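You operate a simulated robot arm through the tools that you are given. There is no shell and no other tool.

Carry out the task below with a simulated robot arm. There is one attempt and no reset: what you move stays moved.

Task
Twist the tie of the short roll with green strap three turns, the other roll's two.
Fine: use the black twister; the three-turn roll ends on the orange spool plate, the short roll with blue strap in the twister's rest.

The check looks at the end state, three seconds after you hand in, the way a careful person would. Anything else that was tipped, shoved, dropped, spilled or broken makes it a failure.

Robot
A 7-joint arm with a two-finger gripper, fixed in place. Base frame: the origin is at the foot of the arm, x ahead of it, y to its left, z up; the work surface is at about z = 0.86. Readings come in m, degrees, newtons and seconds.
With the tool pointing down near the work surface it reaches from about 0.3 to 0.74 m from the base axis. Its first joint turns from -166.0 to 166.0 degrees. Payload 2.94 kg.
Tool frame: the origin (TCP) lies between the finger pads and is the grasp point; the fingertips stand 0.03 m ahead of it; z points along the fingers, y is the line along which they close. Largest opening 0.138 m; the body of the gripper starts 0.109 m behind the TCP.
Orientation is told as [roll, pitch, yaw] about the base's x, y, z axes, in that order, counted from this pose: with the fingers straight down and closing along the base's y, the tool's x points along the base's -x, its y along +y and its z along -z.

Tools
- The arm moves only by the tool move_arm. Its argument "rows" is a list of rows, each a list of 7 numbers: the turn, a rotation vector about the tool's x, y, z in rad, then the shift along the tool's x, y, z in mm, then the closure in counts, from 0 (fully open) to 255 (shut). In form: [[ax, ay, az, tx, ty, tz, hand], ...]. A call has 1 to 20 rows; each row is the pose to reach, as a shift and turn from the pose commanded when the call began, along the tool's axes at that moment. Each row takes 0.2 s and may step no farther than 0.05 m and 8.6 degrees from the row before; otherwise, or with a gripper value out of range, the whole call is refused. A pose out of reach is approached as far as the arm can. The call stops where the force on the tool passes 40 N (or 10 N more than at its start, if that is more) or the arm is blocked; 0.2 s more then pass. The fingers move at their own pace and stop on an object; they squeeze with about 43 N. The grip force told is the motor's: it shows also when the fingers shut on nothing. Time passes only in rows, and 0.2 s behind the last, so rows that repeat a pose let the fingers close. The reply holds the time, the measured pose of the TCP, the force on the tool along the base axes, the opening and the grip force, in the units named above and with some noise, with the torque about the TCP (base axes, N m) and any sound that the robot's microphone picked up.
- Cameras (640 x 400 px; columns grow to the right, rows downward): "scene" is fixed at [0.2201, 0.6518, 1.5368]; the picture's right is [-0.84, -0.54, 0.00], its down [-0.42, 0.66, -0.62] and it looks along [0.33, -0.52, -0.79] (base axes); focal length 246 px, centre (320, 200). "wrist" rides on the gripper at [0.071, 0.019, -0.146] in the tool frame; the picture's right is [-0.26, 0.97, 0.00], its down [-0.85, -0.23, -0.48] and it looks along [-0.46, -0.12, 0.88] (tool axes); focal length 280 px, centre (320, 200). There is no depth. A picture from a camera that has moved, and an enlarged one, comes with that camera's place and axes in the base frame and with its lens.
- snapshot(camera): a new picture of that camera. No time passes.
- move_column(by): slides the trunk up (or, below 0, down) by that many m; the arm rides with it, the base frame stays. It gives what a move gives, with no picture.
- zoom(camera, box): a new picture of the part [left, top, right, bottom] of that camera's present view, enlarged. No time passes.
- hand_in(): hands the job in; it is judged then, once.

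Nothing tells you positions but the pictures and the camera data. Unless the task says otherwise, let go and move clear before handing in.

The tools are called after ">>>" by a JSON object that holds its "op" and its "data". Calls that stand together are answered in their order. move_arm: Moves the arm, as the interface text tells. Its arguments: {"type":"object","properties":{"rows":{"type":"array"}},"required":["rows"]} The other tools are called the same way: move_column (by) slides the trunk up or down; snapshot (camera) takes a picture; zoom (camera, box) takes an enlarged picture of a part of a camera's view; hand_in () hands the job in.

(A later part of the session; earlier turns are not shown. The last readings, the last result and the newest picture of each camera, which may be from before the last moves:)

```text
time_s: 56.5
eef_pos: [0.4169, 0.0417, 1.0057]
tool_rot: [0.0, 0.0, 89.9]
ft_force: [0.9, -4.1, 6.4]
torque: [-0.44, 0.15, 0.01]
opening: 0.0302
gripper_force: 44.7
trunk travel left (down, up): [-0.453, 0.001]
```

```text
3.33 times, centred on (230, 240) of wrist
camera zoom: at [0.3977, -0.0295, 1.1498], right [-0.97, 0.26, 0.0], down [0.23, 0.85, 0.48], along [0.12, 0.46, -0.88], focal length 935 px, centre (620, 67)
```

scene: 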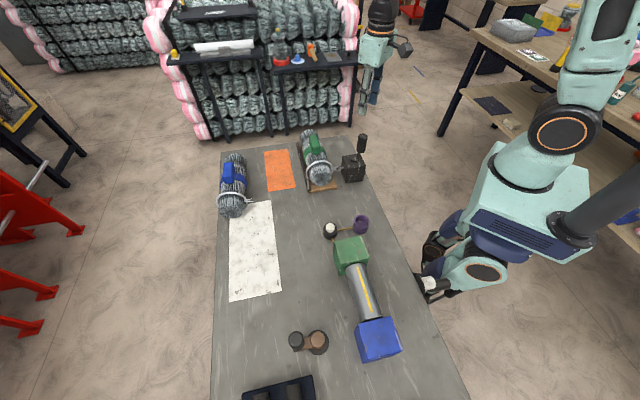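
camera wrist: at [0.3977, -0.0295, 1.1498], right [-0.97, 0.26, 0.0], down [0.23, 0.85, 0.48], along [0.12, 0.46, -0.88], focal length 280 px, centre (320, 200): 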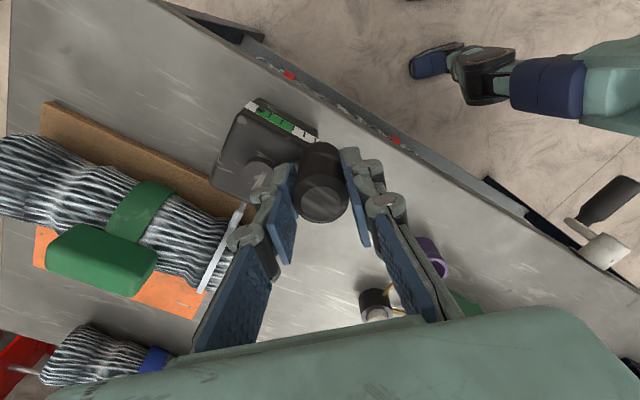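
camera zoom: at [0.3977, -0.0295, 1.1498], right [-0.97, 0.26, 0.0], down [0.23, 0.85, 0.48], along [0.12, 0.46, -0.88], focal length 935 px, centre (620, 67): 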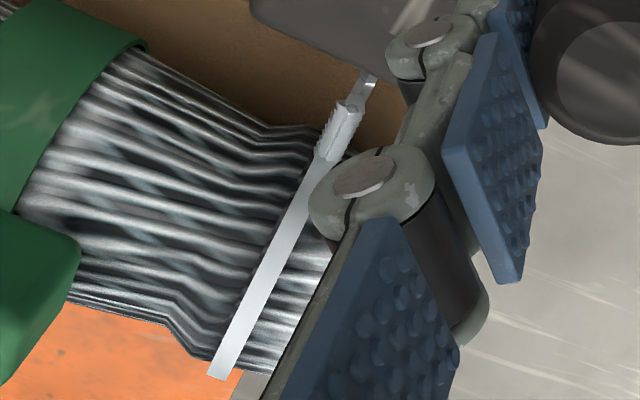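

To find the crank-to-hook ratio I back the crank off 45° and compare the hook and gauge.

>>> {"op": "move_arm", "data": {"rows": [[0, 0, 0, 12.9, -1.7, 0, 255], [0, 0, 0, 24.9, -6.7, 0, 255], [0, 0, 0, 35.1, -14.6, 0, 255]]}}

>>> {"op": "zoom", "data": {"camera": "scene", "box": [325, 158, 350, 178]}}

>>> {"op": "zoom", "data": {"camera": "wrist", "box": [235, 90, 345, 165]}}

```text
time_s: 57.3
eef_pos: [0.4323, 0.0052, 1.0039]
tool_rot: [-0.1, 0.0, 90.0]
ft_force: [-1.0, -0.1, 11.2]
torque: [0.39, 0.33, -0.04]
opening: 0.0301
gripper_force: 44.9
trunk travel left (down, up): [-0.453, 0.001]
```

```text
16.00 times, centred on (338, 168) of scene
camera zoom: at [0.2201, 0.6518, 1.5368], right [-0.84, -0.54, 0.0], down [-0.42, 0.66, -0.62], along [0.33, -0.52, -0.79], focal length 3928 px, centre (40, 712)
```

zoom: 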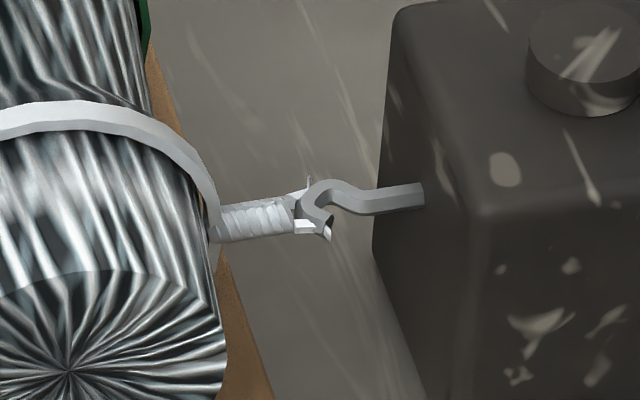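

```text
5.33 times, centred on (290, 128) of wrist
camera zoom: at [0.4124, -0.0656, 1.1498], right [-0.97, 0.26, 0.0], down [0.23, 0.85, 0.48], along [0.13, 0.46, -0.88], focal length 1495 px, centre (480, 587)
```

zoom: 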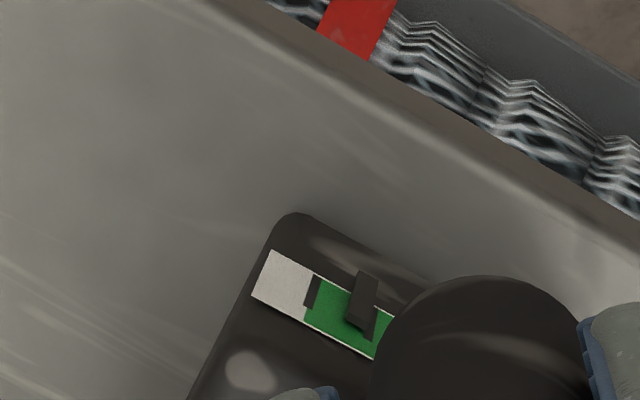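

>>> {"op": "move_arm", "data": {"rows": [[0, 0, 0, 7.9, -10.3, 0, 255], [0, 0, 0, 12.9, -22.3, 0, 255], [0, 0, 0, 14.6, -35.1, 0, 255]]}}

>>> {"op": "zoom", "data": {"camera": "scene", "box": [325, 158, 350, 178]}}

>>> {"op": "move_arm", "data": {"rows": [[0, 0, 0, -1.7, -12.9, 0, 255], [0, 0, 0, -6.7, -24.9, 0, 255], [0, 0, 0, -14.6, -35.1, 0, 255]]}}

>>> {"op": "zoom", "data": {"camera": "scene", "box": [325, 158, 350, 178]}}

```text
time_s: 58.1
eef_pos: [0.4667, -0.0103, 1.0043]
tool_rot: [-0.1, 0.1, 90.1]
ft_force: [0.7, -5.0, 6.5]
torque: [-0.06, 0.25, 0.0]
opening: 0.03
gripper_force: 44.9
trunk travel left (down, up): [-0.453, 0.001]
```

```text
16.00 times, centred on (338, 168) of scene
camera zoom: at [0.2201, 0.6518, 1.5368], right [-0.84, -0.54, 0.0], down [-0.42, 0.66, -0.62], along [0.33, -0.52, -0.79], focal length 3928 px, centre (40, 712)
```

zoom: 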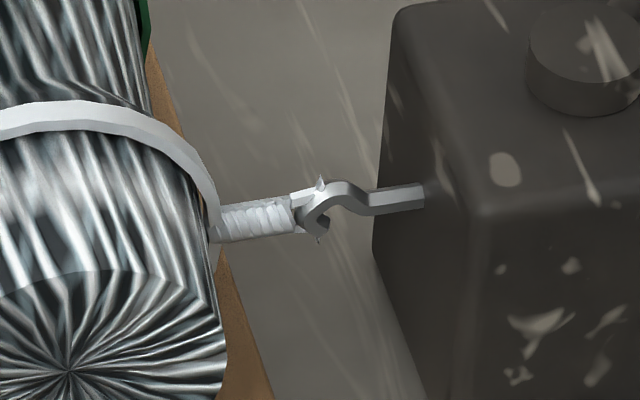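

```text
time_s: 58.9
eef_pos: [0.5036, 0.0071, 1.0044]
tool_rot: [0.1, 0.0, 90.0]
ft_force: [3.9, -3.1, -0.9]
torque: [-0.49, -0.12, -0.02]
opening: 0.0306
gripper_force: 45.1
trunk travel left (down, up): [-0.453, 0.001]
```

```text
16.00 times, centred on (338, 168) of scene
camera zoom: at [0.2201, 0.6518, 1.5368], right [-0.84, -0.54, 0.0], down [-0.42, 0.66, -0.62], along [0.33, -0.52, -0.79], focal length 3928 px, centre (40, 712)
```

zoom: 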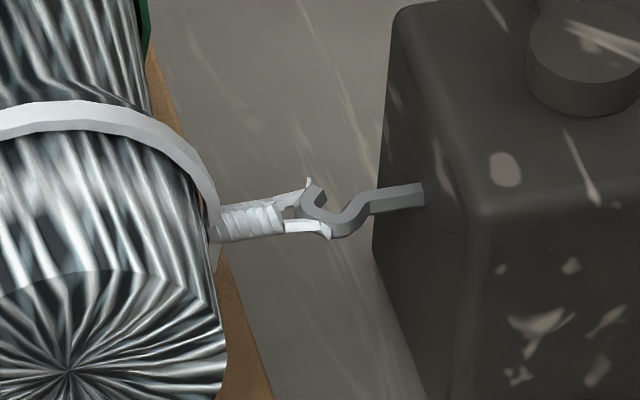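

The hook makes two turns per crank turn, and the gauge counts tie turns, so three turns need 1.5 crank turns. I back off to exactly 1.5 (handle opposite its start).

>>> {"op": "move_arm", "data": {"rows": [[0, 0, 0, -10.3, -7.9, 0, 255], [0, 0, 0, -22.3, -12.9, 0, 255], [0, 0, 0, -35.1, -14.6, 0, 255], [0, 0, 0, -48.0, -12.9, 0, 255], [0, 0, 0, -60.0, -7.9, 0, 255], [0, 0, 0, -70.3, 0, 0, 255], [0, 0, 0, -78.2, 10.3, 0, 255], [0, 0, 0, -83.2, 22.3, 0, 255], [0, 0, 0, -84.8, 35.1, 0, 255]]}}

>>> {"op": "zoom", "data": {"camera": "scene", "box": [325, 158, 350, 178]}}

>>> {"op": "snapshot", "data": {"camera": "wrist"}}

```text
time_s: 60.9
eef_pos: [0.4656, 0.091, 1.0047]
tool_rot: [0.0, 0.1, 90.0]
ft_force: [-0.1, -1.6, 2.5]
torque: [-0.17, -0.34, 0.01]
opening: 0.0302
gripper_force: 44.8
trunk travel left (down, up): [-0.453, 0.001]
```

```text
16.00 times, centred on (338, 168) of scene
camera zoom: at [0.2201, 0.6518, 1.5368], right [-0.84, -0.54, 0.0], down [-0.42, 0.66, -0.62], along [0.33, -0.52, -0.79], focal length 3928 px, centre (40, 712)
```

zoom: 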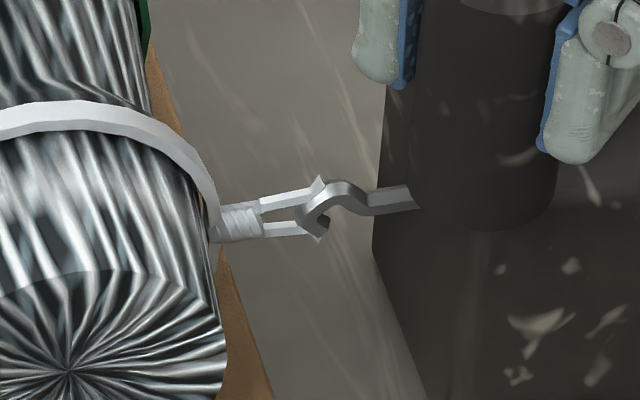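

```text
taken
camera wrist: at [0.4474, 0.0198, 1.1497], right [-0.97, 0.26, 0.0], down [0.23, 0.85, 0.48], along [0.12, 0.46, -0.88], focal length 280 px, centre (320, 200)
```

wrist: 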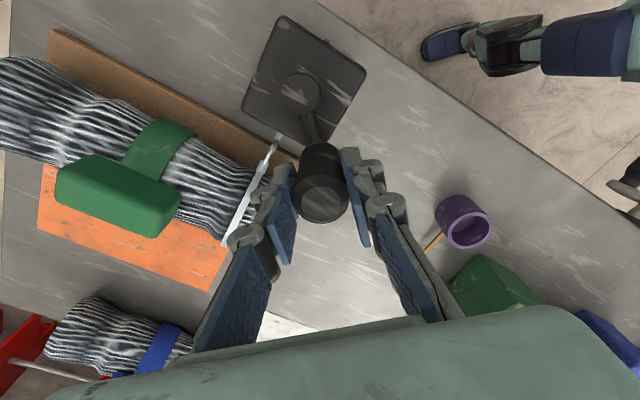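

>>> {"op": "zoom", "data": {"camera": "scene", "box": [331, 164, 343, 174]}}

```text
16.00 times, centred on (337, 169) of scene
camera zoom: at [0.2201, 0.6518, 1.5368], right [-0.84, -0.54, 0.0], down [-0.42, 0.66, -0.62], along [0.33, -0.52, -0.79], focal length 3928 px, centre (48, 696)
```

zoom: 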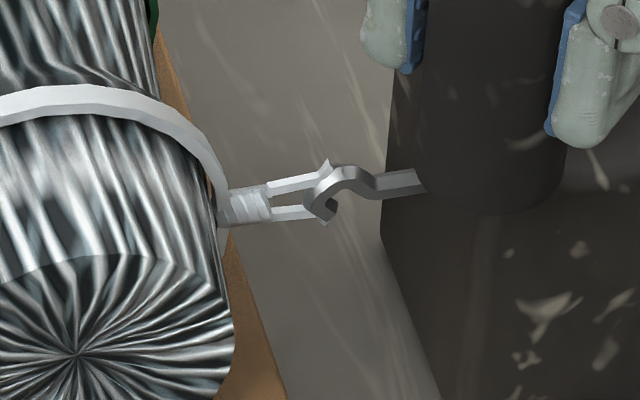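

I release the handle and check whether it stays put, then look at the gauge from the base side.

>>> {"op": "move_arm", "data": {"rows": [[0, 0, 0, 0, 0, 0, 210], [0, 0, 0, 0, 0, 0, 170], [0, 0, 0, 0, 0, 0, 144], [0, 0, 0, 0, 0, 0, 144]]}}

>>> {"op": "snapshot", "data": {"camera": "wrist"}}

>>> {"op": "zoom", "data": {"camera": "scene", "box": [325, 158, 350, 178]}}

```text
time_s: 61.9
eef_pos: [0.4675, 0.0898, 1.0053]
tool_rot: [0.0, 0.0, 90.0]
ft_force: [-0.6, -0.2, -0.4]
torque: [0.02, -0.02, 0.01]
opening: 0.0599
gripper_force: 0.0
trunk travel left (down, up): [-0.453, 0.001]
```

```text
taken
camera wrist: at [0.448, 0.0199, 1.1498], right [-0.97, 0.26, 0.0], down [0.23, 0.85, 0.48], along [0.12, 0.46, -0.88], focal length 280 px, centre (320, 200)
```

wrist: 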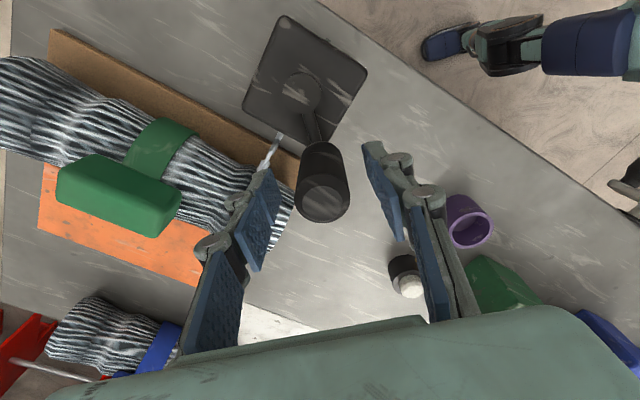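

```text
16.00 times, centred on (338, 168) of scene
camera zoom: at [0.2201, 0.6518, 1.5368], right [-0.84, -0.54, 0.0], down [-0.42, 0.66, -0.62], along [0.33, -0.52, -0.79], focal length 3928 px, centre (40, 712)
```

zoom: 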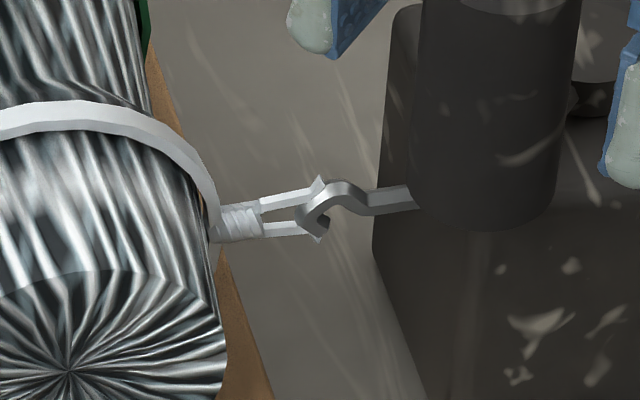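

>>> {"op": "move_arm", "data": {"rows": [[0, 0, 0, 0, 0, -40, 144], [0, 0, 0, 0, 0, -80, 144], [0, 0, 0, 0, 0, -120, 144], [0, 0, 0.131, 30, 18, -120, 144], [0, 0, 0.262, 60, 36, -120, 144], [0, 0, 0.393, 90, 54, -120, 144], [0, 0, 0.524, 121, 72, -120, 144], [0, 0, 0.655, 151, 90, -120, 144], [0, 0, 0.785, 181, 107, -120, 144]]}}

>>> {"op": "move_arm", "data": {"rows": [[0, -0.12, 0, 0, 0, 0, 144], [0, -0.24, 0, 0, 0, 0, 144], [0, -0.35, 0, 0, 0, 0, 144]]}}

>>> {"op": "snapshot", "data": {"camera": "wrist"}}

>>> {"op": "zoom", "data": {"camera": "wrist", "box": [305, 110, 385, 170]}}

```text
time_s: 63.9
eef_pos: [0.3613, -0.0916, 1.1244]
tool_rot: [0.0, -0.1, 44.9]
ft_force: [-0.3, -0.5, 0.9]
torque: [0.03, 0.01, 0.01]
opening: 0.0603
gripper_force: 0.1
trunk travel left (down, up): [-0.453, 0.001]
```

```text
time_s: 64.7
eef_pos: [0.3606, -0.0905, 1.1243]
tool_rot: [0.1, -20.3, 44.9]
ft_force: [-0.1, 0.3, 1.2]
torque: [0.04, 0.03, -0.03]
opening: 0.0603
gripper_force: 0.0
trunk travel left (down, up): [-0.453, 0.001]
```

```text
taken
camera wrist: at [0.2646, -0.1596, 1.2361], right [-0.51, 0.86, 0.09], down [0.61, 0.28, 0.74], along [0.61, 0.43, -0.67], focal length 280 px, centre (320, 200)
```

wrist: 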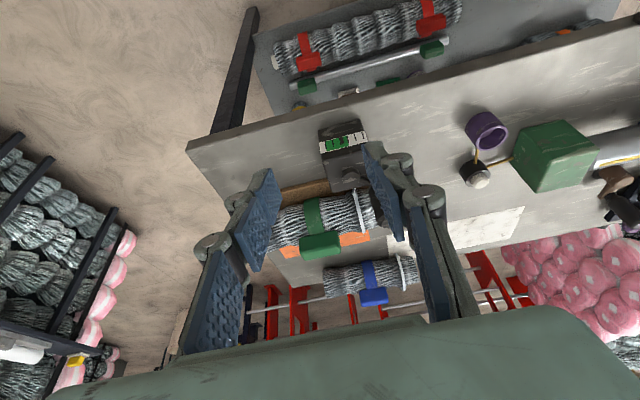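

```text
6.67 times, centred on (345, 140) of wrist
camera zoom: at [0.2646, -0.1596, 1.2361], right [-0.51, 0.86, 0.09], down [0.61, 0.28, 0.74], along [0.61, 0.43, -0.67], focal length 1869 px, centre (153, 600)
```

zoom: 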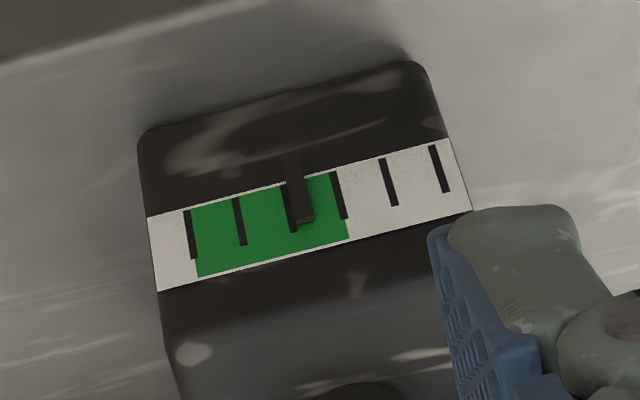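

>>> {"op": "zoom", "data": {"camera": "wrist", "box": [320, 125, 370, 160]}}

```text
11.43 times, centred on (345, 142) of wrist
camera zoom: at [0.2646, -0.1596, 1.2361], right [-0.51, 0.86, 0.09], down [0.61, 0.28, 0.74], along [0.61, 0.43, -0.67], focal length 3204 px, centre (34, 857)
```

zoom: 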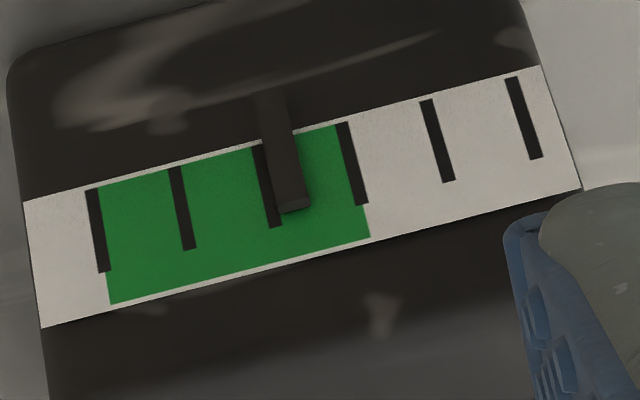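

By the gauge the reading is about 2.8 although the hook sits at exactly three turns by orientation. To understand the gauge I'll re-grip, sample another crank position, and approach 1.5 crank turns from below.

>>> {"op": "move_arm", "data": {"rows": [[0, 0.12, 0, 0, 0, 0, 144], [0, 0.24, 0, 0, 0, 0, 144], [0, 0.354, 0, 0, 0, 0, 144]]}}

>>> {"op": "move_arm", "data": {"rows": [[0, 0, -0.131, -34, 9, 0, 144], [0, 0, -0.262, -67, 18, 0, 144], [0, 0, -0.393, -101, 26, 0, 144], [0, 0, -0.524, -135, 35, 0, 144], [0, 0, -0.655, -168, 44, 0, 144], [0, 0, -0.787, -202, 53, 0, 144]]}}

>>> {"op": "zoom", "data": {"camera": "wrist", "box": [240, 60, 400, 180]}}

```text
time_s: 65.5
eef_pos: [0.36, -0.0913, 1.1239]
tool_rot: [0.0, 0.3, 45.0]
ft_force: [0.4, 0.2, 0.2]
torque: [0.0, -0.01, 0.01]
opening: 0.0601
gripper_force: 0.0
trunk travel left (down, up): [-0.453, 0.001]
```

```text
time_s: 66.9
eef_pos: [0.4642, 0.0923, 1.1226]
tool_rot: [0.2, 0.2, 90.1]
ft_force: [0.3, 0.5, 0.1]
torque: [-0.01, 0.02, 0.01]
opening: 0.0598
gripper_force: 0.1
trunk travel left (down, up): [-0.453, 0.001]
```

```text
3.33 times, centred on (320, 120) of wrist
camera zoom: at [0.447, 0.0209, 1.2684], right [-0.97, 0.26, 0.0], down [0.23, 0.85, 0.47], along [0.12, 0.46, -0.88], focal length 935 px, centre (320, 467)
```

zoom: 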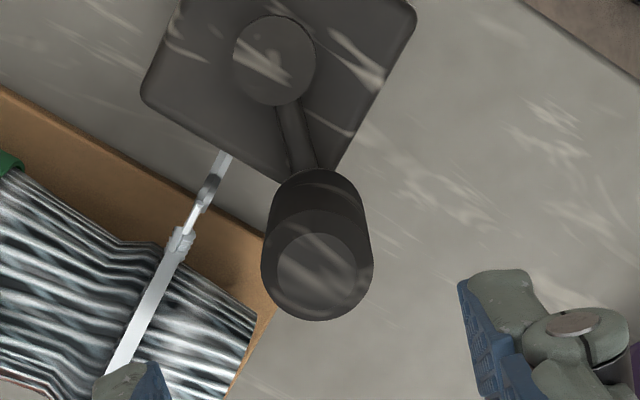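

>>> {"op": "move_arm", "data": {"rows": [[0, 0, 0, 1, -1, 40, 144], [0, 0, 0, 2, -2, 80, 144], [0, 0, 0, 2, -2, 105, 144], [0, 0, 0, 2, -2, 118, 144], [0, 0, 0, 2, -2, 118, 190], [0, 0, 0, 2, -2, 118, 255], [0, 0, 0, 2, -2, 118, 255], [0, 0, 0, 2, -2, 118, 255]]}}

```text
time_s: 68.7
eef_pos: [0.4657, 0.0877, 1.0055]
tool_rot: [0.2, 0.2, 90.1]
ft_force: [-0.2, -0.1, -1.0]
torque: [0.06, 0.01, 0.04]
opening: 0.0304
gripper_force: 44.5
trunk travel left (down, up): [-0.453, 0.001]
```

>>> {"op": "move_arm", "data": {"rows": [[0, 0, 0, 1.7, 12.9, 0, 255], [0, 0, 0, 6.7, 24.9, 0, 255], [0, 0, 0, 14.6, 35.1, 0, 255], [0, 0, 0, 24.9, 43.0, 0, 255], [0, 0, 0, 36.8, 48.0, 0, 255], [0, 0, 0, 49.7, 49.7, 0, 255]]}}

>>> {"op": "zoom", "data": {"camera": "wrist", "box": [235, 90, 325, 150]}}

>>> {"op": "zoom", "data": {"camera": "scene", "box": [325, 158, 350, 178]}}

```text
time_s: 70.1
eef_pos: [0.4172, 0.038, 1.005]
tool_rot: [0.3, 0.3, 90.0]
ft_force: [-3.0, 0.2, -6.9]
torque: [0.25, 0.18, 0.01]
opening: 0.0302
gripper_force: 45.2
trunk travel left (down, up): [-0.453, 0.001]
```

```text
6.67 times, centred on (280, 120) of wrist
camera zoom: at [0.3987, -0.0329, 1.151], right [-0.97, 0.26, 0.0], down [0.23, 0.85, 0.47], along [0.12, 0.46, -0.88], focal length 1869 px, centre (587, 733)
```

zoom: 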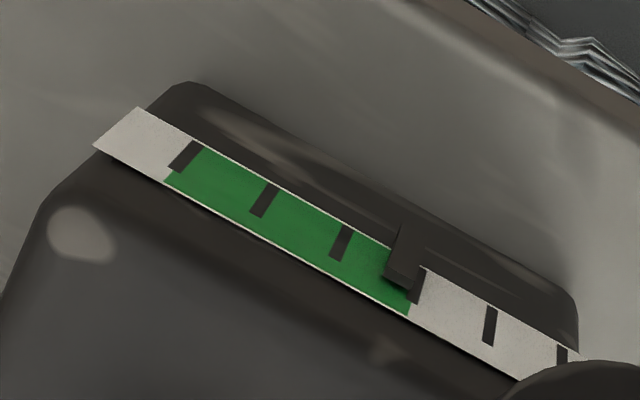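

```text
16.00 times, centred on (338, 168) of scene
camera zoom: at [0.2201, 0.6518, 1.5368], right [-0.84, -0.54, 0.0], down [-0.42, 0.66, -0.62], along [0.33, -0.52, -0.79], focal length 3928 px, centre (40, 712)
```

zoom: 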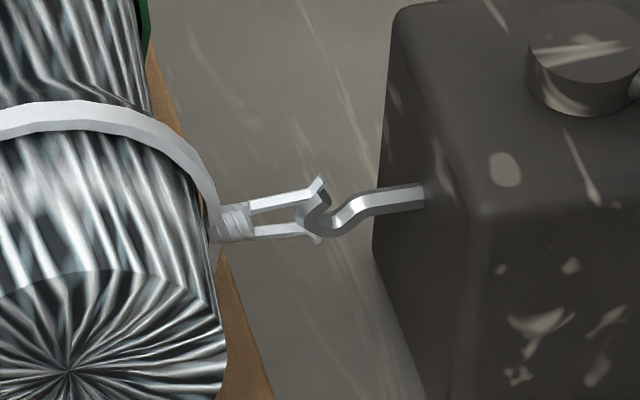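

At 1.25 crank turns the gauge reads about 2.3 with the hook at 2.5. I go forward again to 1.5 and check whether the direction of approach matters.

>>> {"op": "move_arm", "data": {"rows": [[0, 0, 0, -12.9, -1.7, 0, 255], [0, 0, 0, -24.9, -6.7, 0, 255], [0, 0, 0, -35.1, -14.6, 0, 255], [0, 0, 0, -43.0, -24.9, 0, 255], [0, 0, 0, -48.0, -36.8, 0, 255], [0, 0, 0, -49.7, -49.7, 0, 255], [0, 0, 0, -49.7, -49.7, 0, 255]]}}

>>> {"op": "move_arm", "data": {"rows": [[0, 0, 0, 0, 0, 0, 210], [0, 0, 0, 0, 0, 0, 170], [0, 0, 0, 0, 0, 0, 144], [0, 0, 0, 0, 0, -40, 144], [0, 0, 0, 0, 0, -80, 144], [0, 0, 0, 0, 0, -120, 144], [0, 0, 0.131, 30, 18, -120, 144], [0, 0, 0.262, 60, 36, -120, 144], [0, 0, 0.393, 90, 54, -120, 144], [0, 0, 0.524, 121, 72, -120, 144], [0, 0, 0.655, 151, 90, -120, 144], [0, 0, 0.785, 181, 107, -120, 144]]}}

>>> {"op": "move_arm", "data": {"rows": [[0, -0.12, 0, 0, 0, 0, 144], [0, -0.24, 0, 0, 0, 0, 144], [0, -0.35, 0, 0, 0, 0, 144]]}}

>>> {"op": "zoom", "data": {"camera": "wrist", "box": [320, 125, 370, 160]}}

>>> {"op": "zoom", "data": {"camera": "scene", "box": [325, 158, 350, 178]}}

```text
time_s: 71.7
eef_pos: [0.4683, 0.0898, 1.0059]
tool_rot: [0.1, 0.2, 90.2]
ft_force: [-1.7, 2.2, -9.3]
torque: [0.12, 0.05, 0.03]
opening: 0.0303
gripper_force: 44.8
trunk travel left (down, up): [-0.453, 0.001]
```

```text
time_s: 74.3
eef_pos: [0.3604, -0.0934, 1.1268]
tool_rot: [0.0, 0.2, 45.2]
ft_force: [-0.2, -0.1, 0.2]
torque: [0.03, 0.01, -0.01]
opening: 0.0599
gripper_force: 0.0
trunk travel left (down, up): [-0.453, 0.001]
```

```text
time_s: 75.1
eef_pos: [0.3618, -0.0936, 1.1274]
tool_rot: [-0.1, -19.9, 45.1]
ft_force: [0.0, 0.2, 0.4]
torque: [0.06, 0.04, -0.01]
opening: 0.06
gripper_force: 0.0
trunk travel left (down, up): [-0.453, 0.001]
```

```text
11.43 times, centred on (345, 142) of wrist
camera zoom: at [0.2654, -0.162, 1.239], right [-0.51, 0.86, 0.09], down [0.61, 0.29, 0.74], along [0.6, 0.43, -0.67], focal length 3204 px, centre (34, 857)
```

zoom: 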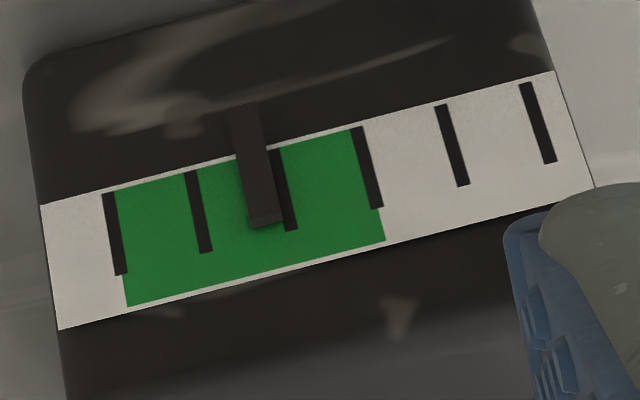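

```text
16.00 times, centred on (338, 168) of scene
camera zoom: at [0.2201, 0.6518, 1.5368], right [-0.84, -0.54, 0.0], down [-0.42, 0.66, -0.62], along [0.33, -0.52, -0.79], focal length 3928 px, centre (40, 712)
```

zoom: 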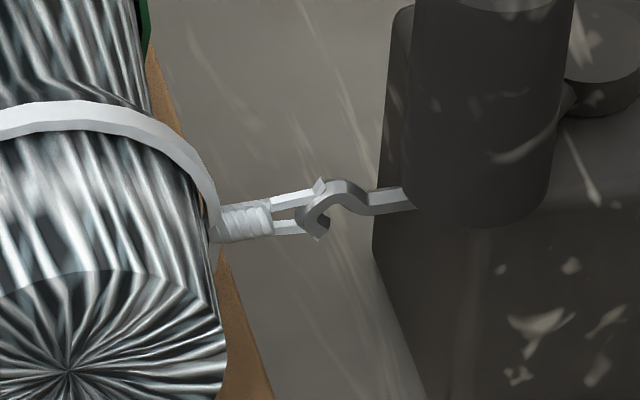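

Approaching forward gives about 3.2 on the gauge and a longer coil, so the tie's twist has some hysteresis against the crank; the gauge tracks the tie itself. I'll re-grip and back the crank off slightly to bring the gauge to 3.

>>> {"op": "move_arm", "data": {"rows": [[0, 0.12, 0, 0, 0, 0, 144], [0, 0.24, 0, 0, 0, 0, 144], [0, 0.35, 0, 0, 0, 0, 144]]}}

>>> {"op": "move_arm", "data": {"rows": [[0, 0, -0.131, -34, 9, 0, 144], [0, 0, -0.262, -67, 18, 0, 144], [0, 0, -0.393, -101, 26, 0, 144], [0, 0, -0.524, -135, 35, 0, 144], [0, 0, -0.655, -168, 44, 0, 144], [0, 0, -0.785, -204, 53, 0, 144]]}}

>>> {"op": "zoom", "data": {"camera": "wrist", "box": [240, 60, 400, 180]}}

```text
time_s: 75.9
eef_pos: [0.3613, -0.0932, 1.1273]
tool_rot: [0.0, 0.4, 45.1]
ft_force: [0.3, 1.1, -0.6]
torque: [0.0, -0.01, 0.01]
opening: 0.0598
gripper_force: 0.1
trunk travel left (down, up): [-0.453, 0.001]
```

```text
time_s: 77.3
eef_pos: [0.4671, 0.0897, 1.1261]
tool_rot: [0.1, 0.2, 90.3]
ft_force: [-0.5, -0.1, 0.2]
torque: [0.0, 0.0, 0.0]
opening: 0.0598
gripper_force: 0.0
trunk travel left (down, up): [-0.453, 0.001]
```

```text
3.33 times, centred on (320, 120) of wrist
camera zoom: at [0.4493, 0.0196, 1.2713], right [-0.97, 0.26, 0.0], down [0.23, 0.85, 0.47], along [0.12, 0.46, -0.88], focal length 935 px, centre (320, 467)
```

zoom: 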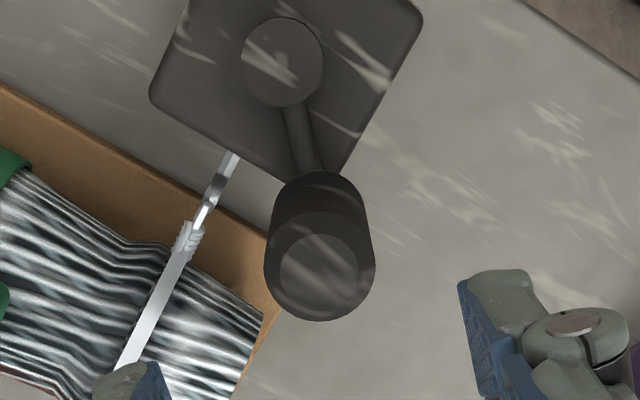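

>>> {"op": "move_arm", "data": {"rows": [[0, 0, 0, 0, 0, 40, 144], [0, 0, 0, 0, 0, 80, 144], [0, 0, 0, 0, 0, 105, 144], [0, 0, 0, 0, 0, 121, 144], [0, 0, 0, 0, 0, 121, 190], [0, 0, 0, 0, 0, 121, 255], [0, 0, 0, 0, 0, 121, 255], [0, 0, 0, 0, 0, 121, 255]]}}

>>> {"op": "move_arm", "data": {"rows": [[0, 0, 0, 0.2, 4.3, 0, 255], [0, 0, 0, 0.8, 8.6, 0, 255], [0, 0, 0, 1.7, 12.9, 0, 255], [0, 0, 0, 1.7, 12.9, 0, 255]]}}

>>> {"op": "zoom", "data": {"camera": "scene", "box": [325, 158, 350, 178]}}

```text
time_s: 79.1
eef_pos: [0.4664, 0.0873, 1.0054]
tool_rot: [0.2, 0.2, 90.1]
ft_force: [0.3, 0.8, -0.5]
torque: [0.0, -0.03, 0.0]
opening: 0.0302
gripper_force: 44.8
trunk travel left (down, up): [-0.453, 0.001]
```

```text
time_s: 80.1
eef_pos: [0.455, 0.0866, 1.0052]
tool_rot: [0.1, 0.2, 90.2]
ft_force: [2.8, 0.2, 4.8]
torque: [0.03, -0.11, -0.07]
opening: 0.0299
gripper_force: 44.8
trunk travel left (down, up): [-0.453, 0.001]
```

```text
16.00 times, centred on (338, 168) of scene
camera zoom: at [0.2201, 0.6518, 1.5368], right [-0.84, -0.54, 0.0], down [-0.42, 0.66, -0.62], along [0.33, -0.52, -0.79], focal length 3928 px, centre (40, 712)
```

zoom: 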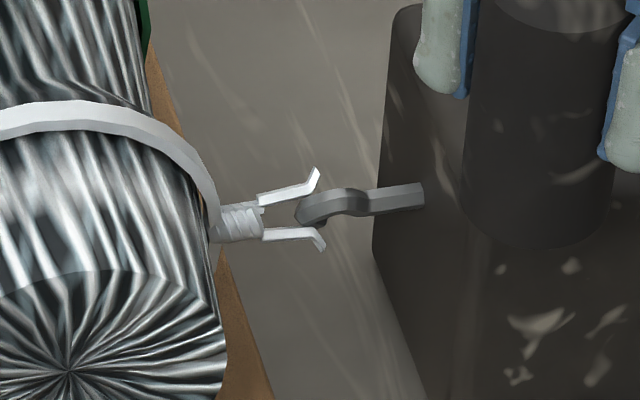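

>>> {"op": "move_arm", "data": {"rows": [[0, 0, 0, -0.5, -4.0, 0, 255], [0, 0, 0, -0.5, -4.0, 0, 255]]}}

>>> {"op": "zoom", "data": {"camera": "scene", "box": [325, 158, 350, 178]}}

>>> {"op": "move_arm", "data": {"rows": [[0, 0, 0, -0.5, -4.0, 0, 255], [0, 0, 0, -0.5, -4.0, 0, 255]]}}

>>> {"op": "zoom", "data": {"camera": "scene", "box": [325, 158, 350, 178]}}

```text
time_s: 80.7
eef_pos: [0.4569, 0.0866, 1.0052]
tool_rot: [0.2, 0.2, 90.1]
ft_force: [-3.3, 0.0, 8.5]
torque: [-0.14, 0.51, 0.03]
opening: 0.03
gripper_force: 44.8
trunk travel left (down, up): [-0.453, 0.001]
```

```text
16.00 times, centred on (338, 168) of scene
camera zoom: at [0.2201, 0.6518, 1.5368], right [-0.84, -0.54, 0.0], down [-0.42, 0.66, -0.62], along [0.33, -0.52, -0.79], focal length 3928 px, centre (40, 712)
```

zoom: 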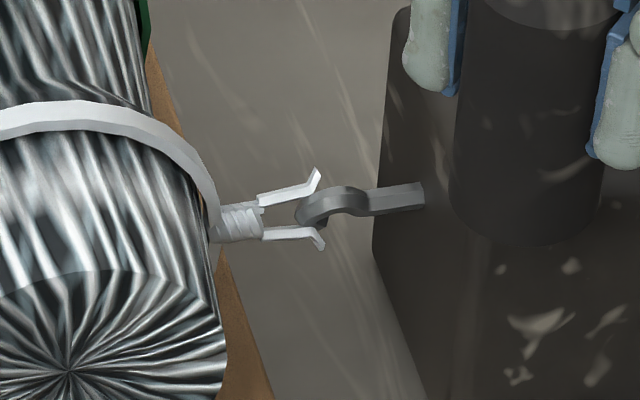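

```text
time_s: 81.3
eef_pos: [0.4617, 0.0879, 1.005]
tool_rot: [0.0, 0.1, 90.1]
ft_force: [-2.8, 0.4, 4.0]
torque: [-0.01, 0.3, 0.0]
opening: 0.0299
gripper_force: 45.0
trunk travel left (down, up): [-0.453, 0.001]
```

```text
16.00 times, centred on (338, 168) of scene
camera zoom: at [0.2201, 0.6518, 1.5368], right [-0.84, -0.54, 0.0], down [-0.42, 0.66, -0.62], along [0.33, -0.52, -0.79], focal length 3928 px, centre (40, 712)
```

zoom: 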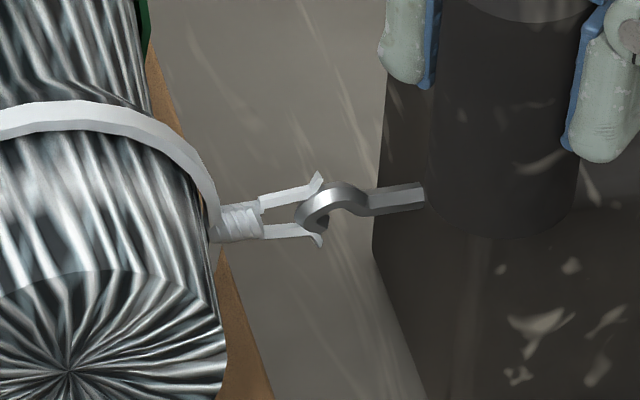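

The coil length seems to change in steps rather than continuously. I'll creep forward in small crank increments and watch.

>>> {"op": "move_arm", "data": {"rows": [[0, 0, 0, -0.3, -4.0, 0, 255], [0, 0, 0, -0.3, -4.0, 0, 255]]}}

>>> {"op": "zoom", "data": {"camera": "scene", "box": [325, 158, 350, 178]}}

>>> {"op": "move_arm", "data": {"rows": [[0, 0, 0, 0.0, -4.3, 0, 255], [0, 0, 0, 0.0, -4.3, 0, 255]]}}

>>> {"op": "zoom", "data": {"camera": "scene", "box": [325, 158, 350, 178]}}

```text
time_s: 81.9
eef_pos: [0.4642, 0.0889, 1.0046]
tool_rot: [0.1, 0.2, 90.1]
ft_force: [-2.6, 1.3, 0.4]
torque: [0.01, 0.15, 0.04]
opening: 0.0299
gripper_force: 45.0
trunk travel left (down, up): [-0.453, 0.001]
```

```text
16.00 times, centred on (338, 168) of scene
camera zoom: at [0.2201, 0.6518, 1.5368], right [-0.84, -0.54, 0.0], down [-0.42, 0.66, -0.62], along [0.33, -0.52, -0.79], focal length 3928 px, centre (40, 712)
```

zoom: 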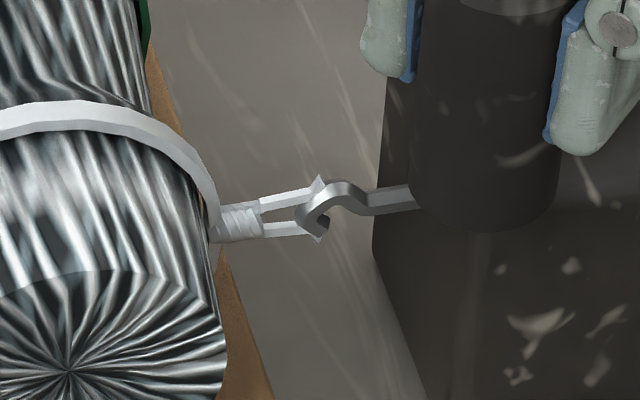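

```text
time_s: 82.5
eef_pos: [0.4708, 0.0887, 1.0059]
tool_rot: [0.1, 0.3, 90.2]
ft_force: [-2.0, 0.5, 3.2]
torque: [-0.04, 0.28, 0.0]
opening: 0.0298
gripper_force: 45.1
trunk travel left (down, up): [-0.453, 0.001]
```

```text
16.00 times, centred on (338, 168) of scene
camera zoom: at [0.2201, 0.6518, 1.5368], right [-0.84, -0.54, 0.0], down [-0.42, 0.66, -0.62], along [0.33, -0.52, -0.79], focal length 3928 px, centre (40, 712)
```

zoom: 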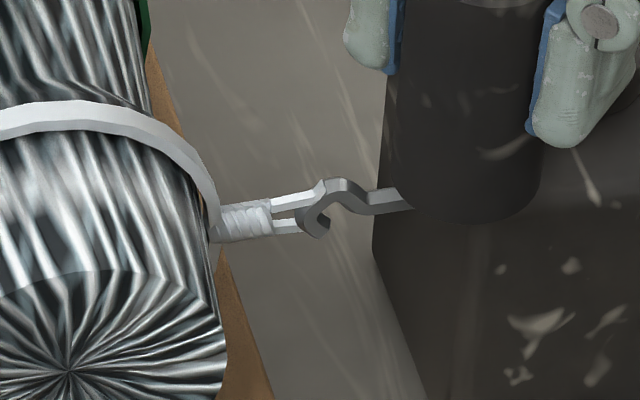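

The wraps and gauge advance in half-turn steps, flipping exactly at three turns; it now shows just past 3 (hook at about 3.02 turns). That is the state I want, so I release here and rise.

>>> {"op": "move_arm", "data": {"rows": [[0, 0, 0, 0, 0, 0, 210], [0, 0, 0, 0, 0, 0, 170], [0, 0, 0, 0, 0, 0, 144], [0, 0, 0, 0, 0, 0, 144], [0, 0, 0, 0, 0, -40, 144], [0, 0, 0, 0, 0, -80, 144], [0, 0, 0, 0, 0, -120, 144]]}}

>>> {"op": "zoom", "data": {"camera": "scene", "box": [325, 158, 350, 178]}}

>>> {"op": "zoom", "data": {"camera": "scene", "box": [280, 110, 380, 200]}}

```text
time_s: 84.1
eef_pos: [0.47, 0.089, 1.1265]
tool_rot: [0.2, 0.1, 90.1]
ft_force: [0.1, 1.0, 0.4]
torque: [0.02, -0.02, 0.0]
opening: 0.06
gripper_force: 0.1
trunk travel left (down, up): [-0.453, 0.001]
```

```text
16.00 times, centred on (338, 168) of scene
camera zoom: at [0.2201, 0.6518, 1.5368], right [-0.84, -0.54, 0.0], down [-0.42, 0.66, -0.62], along [0.33, -0.52, -0.79], focal length 3928 px, centre (40, 712)
```

zoom: 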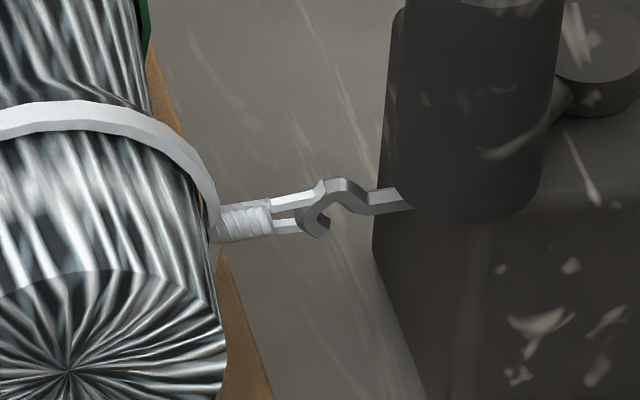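

```text
4.44 times, centred on (330, 155) of scene
camera zoom: at [0.2201, 0.6518, 1.5368], right [-0.84, -0.54, 0.0], down [-0.42, 0.66, -0.62], along [0.33, -0.52, -0.79], focal length 1091 px, centre (276, 400)
```

zoom: 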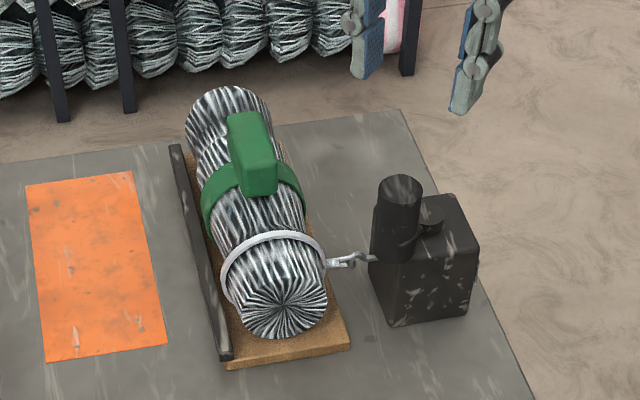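

Before lifting the roll off I want to be certain how the gauge behaves between steps, so I re-grip and look at it at an intermediate crank angle (120°).

>>> {"op": "move_arm", "data": {"rows": [[0, 0, 0, 0, 0, 40, 144], [0, 0, 0, 0, 0, 80, 144], [0, 0, 0, 0, 0, 105, 144], [0, 0, 0, 0, 0, 121, 144], [0, 0, 0, 0, 0, 121, 190], [0, 0, 0, 0, 0, 121, 255], [0, 0, 0, 0, 0, 121, 255], [0, 0, 0, 0, 0, 121, 255]]}}

>>> {"op": "move_arm", "data": {"rows": [[0, 0, 0, 0.0, 4.3, 0, 255], [0, 0, 0, 1.7, 17.2, 0, 255], [0, 0, 0, 6.7, 29.2, 0, 255], [0, 0, 0, 14.6, 39.4, 0, 255], [0, 0, 0, 24.9, 47.3, 0, 255]]}}

>>> {"op": "snapshot", "data": {"camera": "wrist"}}

>>> {"op": "zoom", "data": {"camera": "wrist", "box": [235, 70, 325, 130]}}

```text
time_s: 85.9
eef_pos: [0.4686, 0.0869, 1.0029]
tool_rot: [0.2, 0.2, 90.0]
ft_force: [-0.9, 1.5, -4.1]
torque: [0.03, -0.04, -0.03]
opening: 0.0298
gripper_force: 45.0
trunk travel left (down, up): [-0.453, 0.001]
```

```text
time_s: 87.1
eef_pos: [0.4236, 0.0624, 1.0035]
tool_rot: [0.3, 0.2, 90.1]
ft_force: [2.6, -1.1, -14.0]
torque: [0.24, -0.19, 0.01]
opening: 0.0298
gripper_force: 44.6
trunk travel left (down, up): [-0.453, 0.001]
```

```text
taken
camera wrist: at [0.4051, -0.0077, 1.1489], right [-0.97, 0.26, 0.0], down [0.23, 0.85, 0.47], along [0.12, 0.46, -0.88], focal length 280 px, centre (320, 200)
```

wrist: 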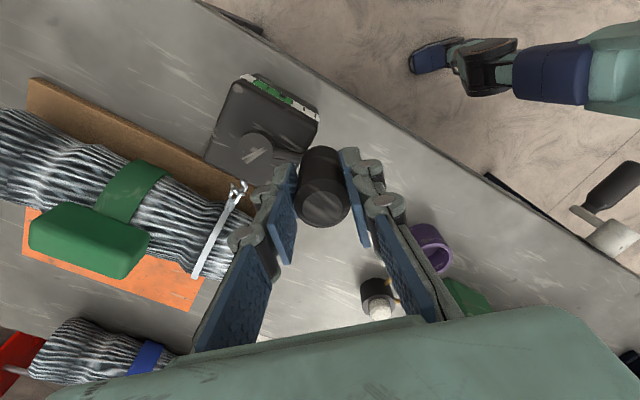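

```text
6.67 times, centred on (280, 100) of wrist
camera zoom: at [0.4051, -0.0077, 1.1489], right [-0.97, 0.26, 0.0], down [0.23, 0.85, 0.47], along [0.12, 0.46, -0.88], focal length 1869 px, centre (587, 867)
```

zoom: 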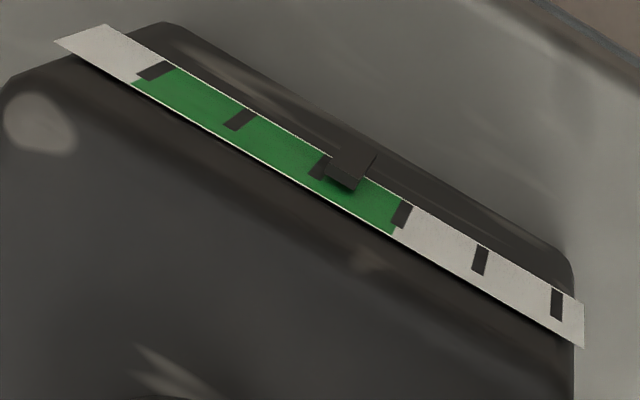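

>>> {"op": "zoom", "data": {"camera": "wrist", "box": [215, 170, 255, 200]}}

>>> {"op": "zoom", "data": {"camera": "scene", "box": [325, 158, 350, 178]}}

```text
13.33 times, centred on (235, 185) of wrist
camera zoom: at [0.4051, -0.0077, 1.1489], right [-0.97, 0.26, 0.0], down [0.23, 0.85, 0.47], along [0.12, 0.46, -0.88], focal length 3738 px, centre (1453, 400)
```

zoom: 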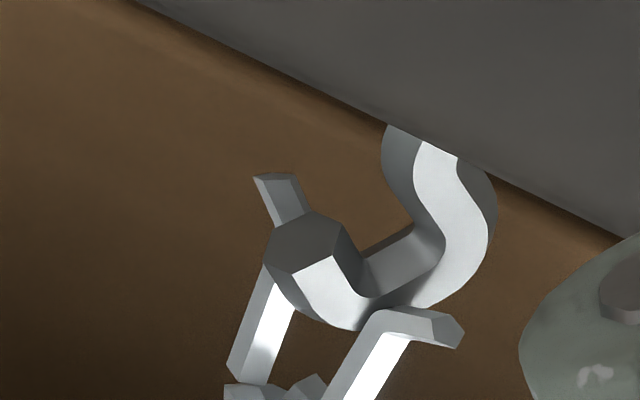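

```text
16.00 times, centred on (338, 168) of scene
camera zoom: at [0.2201, 0.6518, 1.5368], right [-0.84, -0.54, 0.0], down [-0.42, 0.66, -0.62], along [0.33, -0.52, -0.79], focal length 3928 px, centre (40, 712)
```

zoom: 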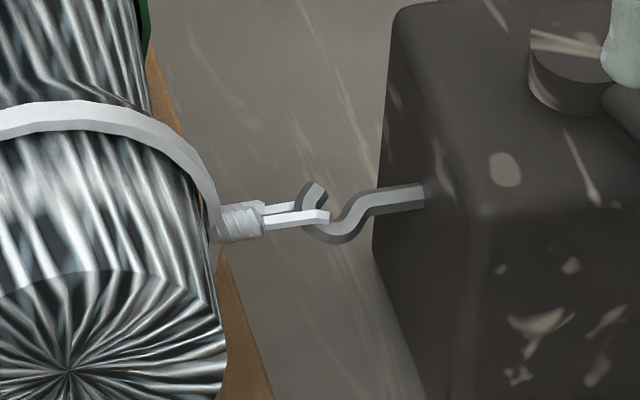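

The prongs rotate continuously with the hook, so the tie's twist follows the hook exactly; only the wrap display is stepped. Three turns is therefore 1.5 crank turns; I return there, ending a hair past it, and release.

>>> {"op": "move_arm", "data": {"rows": [[0, 0, 0, -10.3, -7.9, 0.4, 255], [0, 0, 0, -18.2, -18.2, 0.5, 255], [0, 0, 0, -23.2, -30.2, 0.5, 255], [0, 0, 0, -24.9, -43.0, 0.5, 255], [0, 0, 0, -24.9, -45.4, 0.5, 255], [0, 0, 0, -24.9, -45.4, 0.5, 255]]}}

>>> {"op": "zoom", "data": {"camera": "scene", "box": [325, 158, 350, 178]}}

```text
time_s: 88.5
eef_pos: [0.4685, 0.0884, 1.0048]
tool_rot: [0.1, 0.2, 90.0]
ft_force: [-2.5, -3.0, 0.3]
torque: [-0.2, 0.2, 0.0]
opening: 0.0296
gripper_force: 45.5
trunk travel left (down, up): [-0.453, 0.001]
```

```text
16.00 times, centred on (338, 168) of scene
camera zoom: at [0.2201, 0.6518, 1.5368], right [-0.84, -0.54, 0.0], down [-0.42, 0.66, -0.62], along [0.33, -0.52, -0.79], focal length 3928 px, centre (40, 712)
```

zoom: 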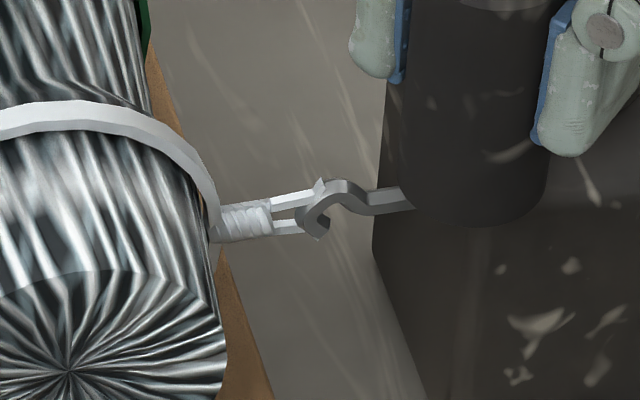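

>>> {"op": "move_arm", "data": {"rows": [[0, 0, 0, 0, 0, 0, 210], [0, 0, 0, 0, 0, 0, 170], [0, 0, 0, 0, 0, 0, 144], [0, 0, 0, 0, 0, 0, 144], [0, 0, 0, 0, 0, -40, 144], [0, 0, 0, 0, 0, -80, 144], [0, 0, 0, 0, 0, -120, 144], [0, 0, 0.131, 9, -17, -120, 120], [0, 0, 0.262, 18, -34, -120, 100], [0, 0, 0.393, 27, -51, -120, 75], [0, 0, 0.524, 36, -68, -120, 75], [0, 0, 0.655, 45, -85, -120, 75], [0, 0, 0.782, 53, -102, -120, 75]]}}

>>> {"op": "move_arm", "data": {"rows": [[0, -0.1163, 0, 0, 0, 0, 75], [0, -0.2327, 0, 0, 0, 0, 75], [0, -0.349, 0, 0, 0, 0, 75]]}}

>>> {"op": "zoom", "data": {"camera": "wrist", "box": [200, 0, 480, 180]}}

>>> {"op": "zoom", "data": {"camera": "scene", "box": [325, 158, 350, 178]}}

```text
time_s: 91.3
eef_pos: [0.5711, 0.0359, 1.1242]
tool_rot: [0.1, 0.2, 45.2]
ft_force: [-0.8, 0.5, 0.2]
torque: [0.05, 0.02, 0.04]
opening: 0.0976
gripper_force: 0.1
trunk travel left (down, up): [-0.453, 0.001]
```

```text
time_s: 92.1
eef_pos: [0.5709, 0.0343, 1.1225]
tool_rot: [0.0, -19.9, 45.3]
ft_force: [0.6, -0.4, -0.1]
torque: [-0.02, -0.02, -0.01]
opening: 0.0975
gripper_force: 0.0
trunk travel left (down, up): [-0.453, 0.001]
```

```text
2.22 times, centred on (340, 90) of wrist
camera zoom: at [0.4754, -0.0334, 1.236], right [-0.51, 0.85, 0.09], down [0.61, 0.29, 0.74], along [0.6, 0.43, -0.67], focal length 623 px, centre (276, 444)
```

zoom: 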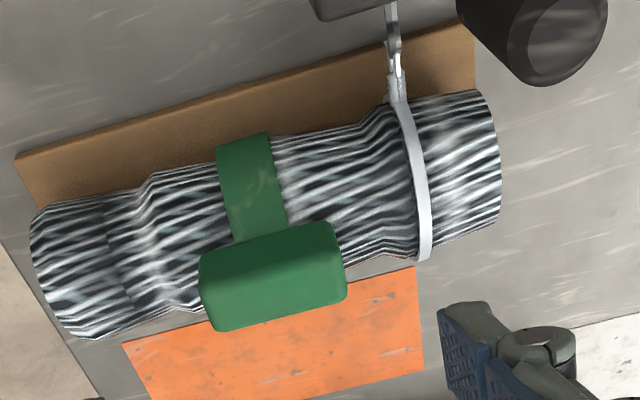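

```text
16.00 times, centred on (338, 168) of scene
camera zoom: at [0.2201, 0.6518, 1.5368], right [-0.84, -0.54, 0.0], down [-0.42, 0.66, -0.62], along [0.33, -0.52, -0.79], focal length 3928 px, centre (40, 712)
```

zoom: 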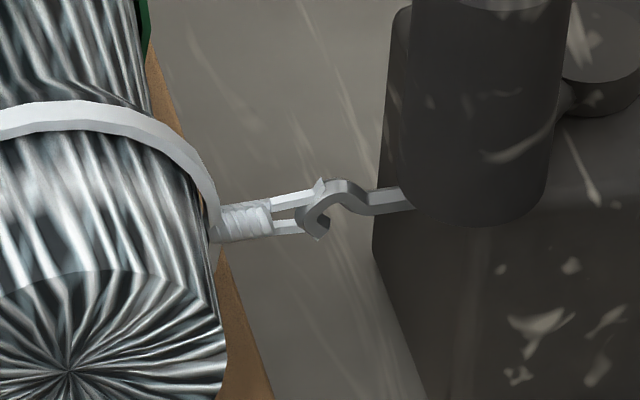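

The block is on the tool axis. I descend on the green roll's block again and grip it.

>>> {"op": "move_arm", "data": {"rows": [[0, 0, 0, 0, -1, 40, 75], [0, 0, 0, 0, -1.5, 80, 75], [0, 0, 0, 0, -1.5, 115, 75], [0, 0, 0, 0, -1.5, 135, 75], [0, 0, 0, 0, -1.5, 146, 75], [0, 0, 0, 0, -1.5, 146, 75]]}}

>>> {"op": "move_arm", "data": {"rows": [[0, 0, 0, 0, 0, 0, 160], [0, 0, 0, 0, 0, 0, 255], [0, 0, 0, 0, 0, 0, 255], [0, 0, 0, 0, 0, 0, 255]]}}

>>> {"op": "zoom", "data": {"camera": "scene", "box": [290, 120, 370, 200]}}

```text
time_s: 93.5
eef_pos: [0.6066, 0.0693, 0.9852]
tool_rot: [-0.1, -19.7, 45.3]
ft_force: [0.4, -0.3, -0.6]
torque: [0.02, 0.01, 0.04]
opening: 0.0973
gripper_force: 0.0
trunk travel left (down, up): [-0.453, 0.001]
```

```text
time_s: 94.5
eef_pos: [0.6068, 0.0688, 0.9852]
tool_rot: [0.0, -19.8, 45.2]
ft_force: [1.1, -1.2, 0.4]
torque: [-0.11, -0.09, -0.04]
opening: 0.0691
gripper_force: 43.3
trunk travel left (down, up): [-0.453, 0.001]
```

```text
5.00 times, centred on (330, 160) of scene
camera zoom: at [0.2201, 0.6518, 1.5368], right [-0.84, -0.54, 0.0], down [-0.42, 0.66, -0.62], along [0.33, -0.52, -0.79], focal length 1228 px, centre (270, 400)
```

zoom: 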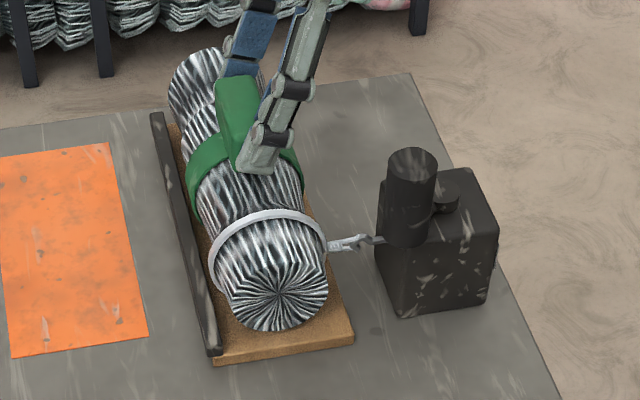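

>>> {"op": "move_arm", "data": {"rows": [[0, 0, 0, -1.7, 0, -4.7, 255], [0, 0, 0, -3.4, 0, -9.4, 255], [0, 0, 0, -6.8, 0, -18.8, 255], [0, 0, 0, -13.6, 0, -37.7, 255]]}}

>>> {"op": "zoom", "data": {"camera": "scene", "box": [290, 120, 370, 200]}}

>>> {"op": "zoom", "data": {"camera": "scene", "box": [320, 145, 355, 175]}}

```text
time_s: 95.5
eef_pos: [0.6058, 0.0685, 1.0254]
tool_rot: [0.0, -19.7, 45.2]
ft_force: [0.0, -0.4, -6.7]
torque: [-0.01, 0.02, 0.02]
opening: 0.0693
gripper_force: 42.8
trunk travel left (down, up): [-0.453, 0.001]
```

```text
5.00 times, centred on (330, 160) of scene
camera zoom: at [0.2201, 0.6518, 1.5368], right [-0.84, -0.54, 0.0], down [-0.42, 0.66, -0.62], along [0.33, -0.52, -0.79], focal length 1228 px, centre (270, 400)
```

zoom: 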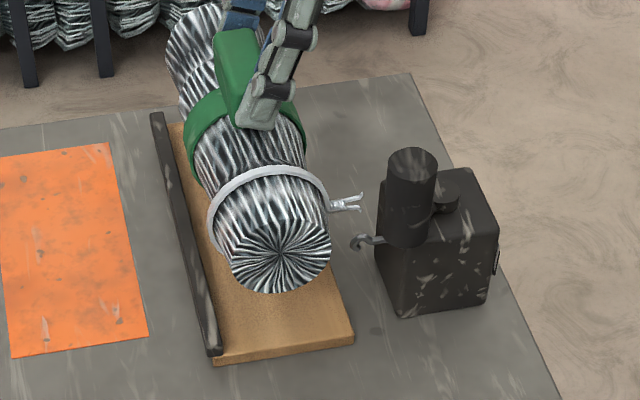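

```text
13.33 times, centred on (338, 160) of scene
camera zoom: at [0.2201, 0.6518, 1.5368], right [-0.84, -0.54, 0.0], down [-0.42, 0.66, -0.62], along [0.33, -0.52, -0.79], focal length 3273 px, centre (87, 733)
```

zoom: 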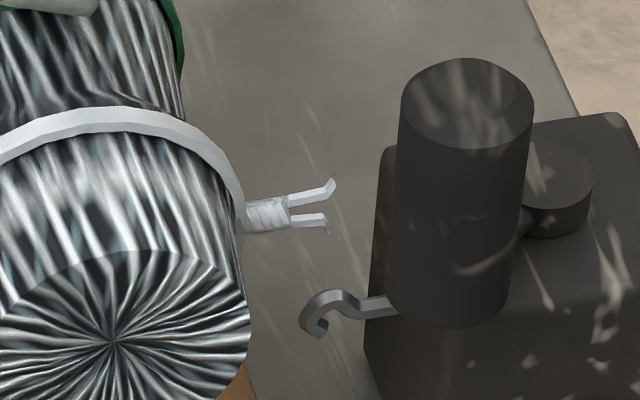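

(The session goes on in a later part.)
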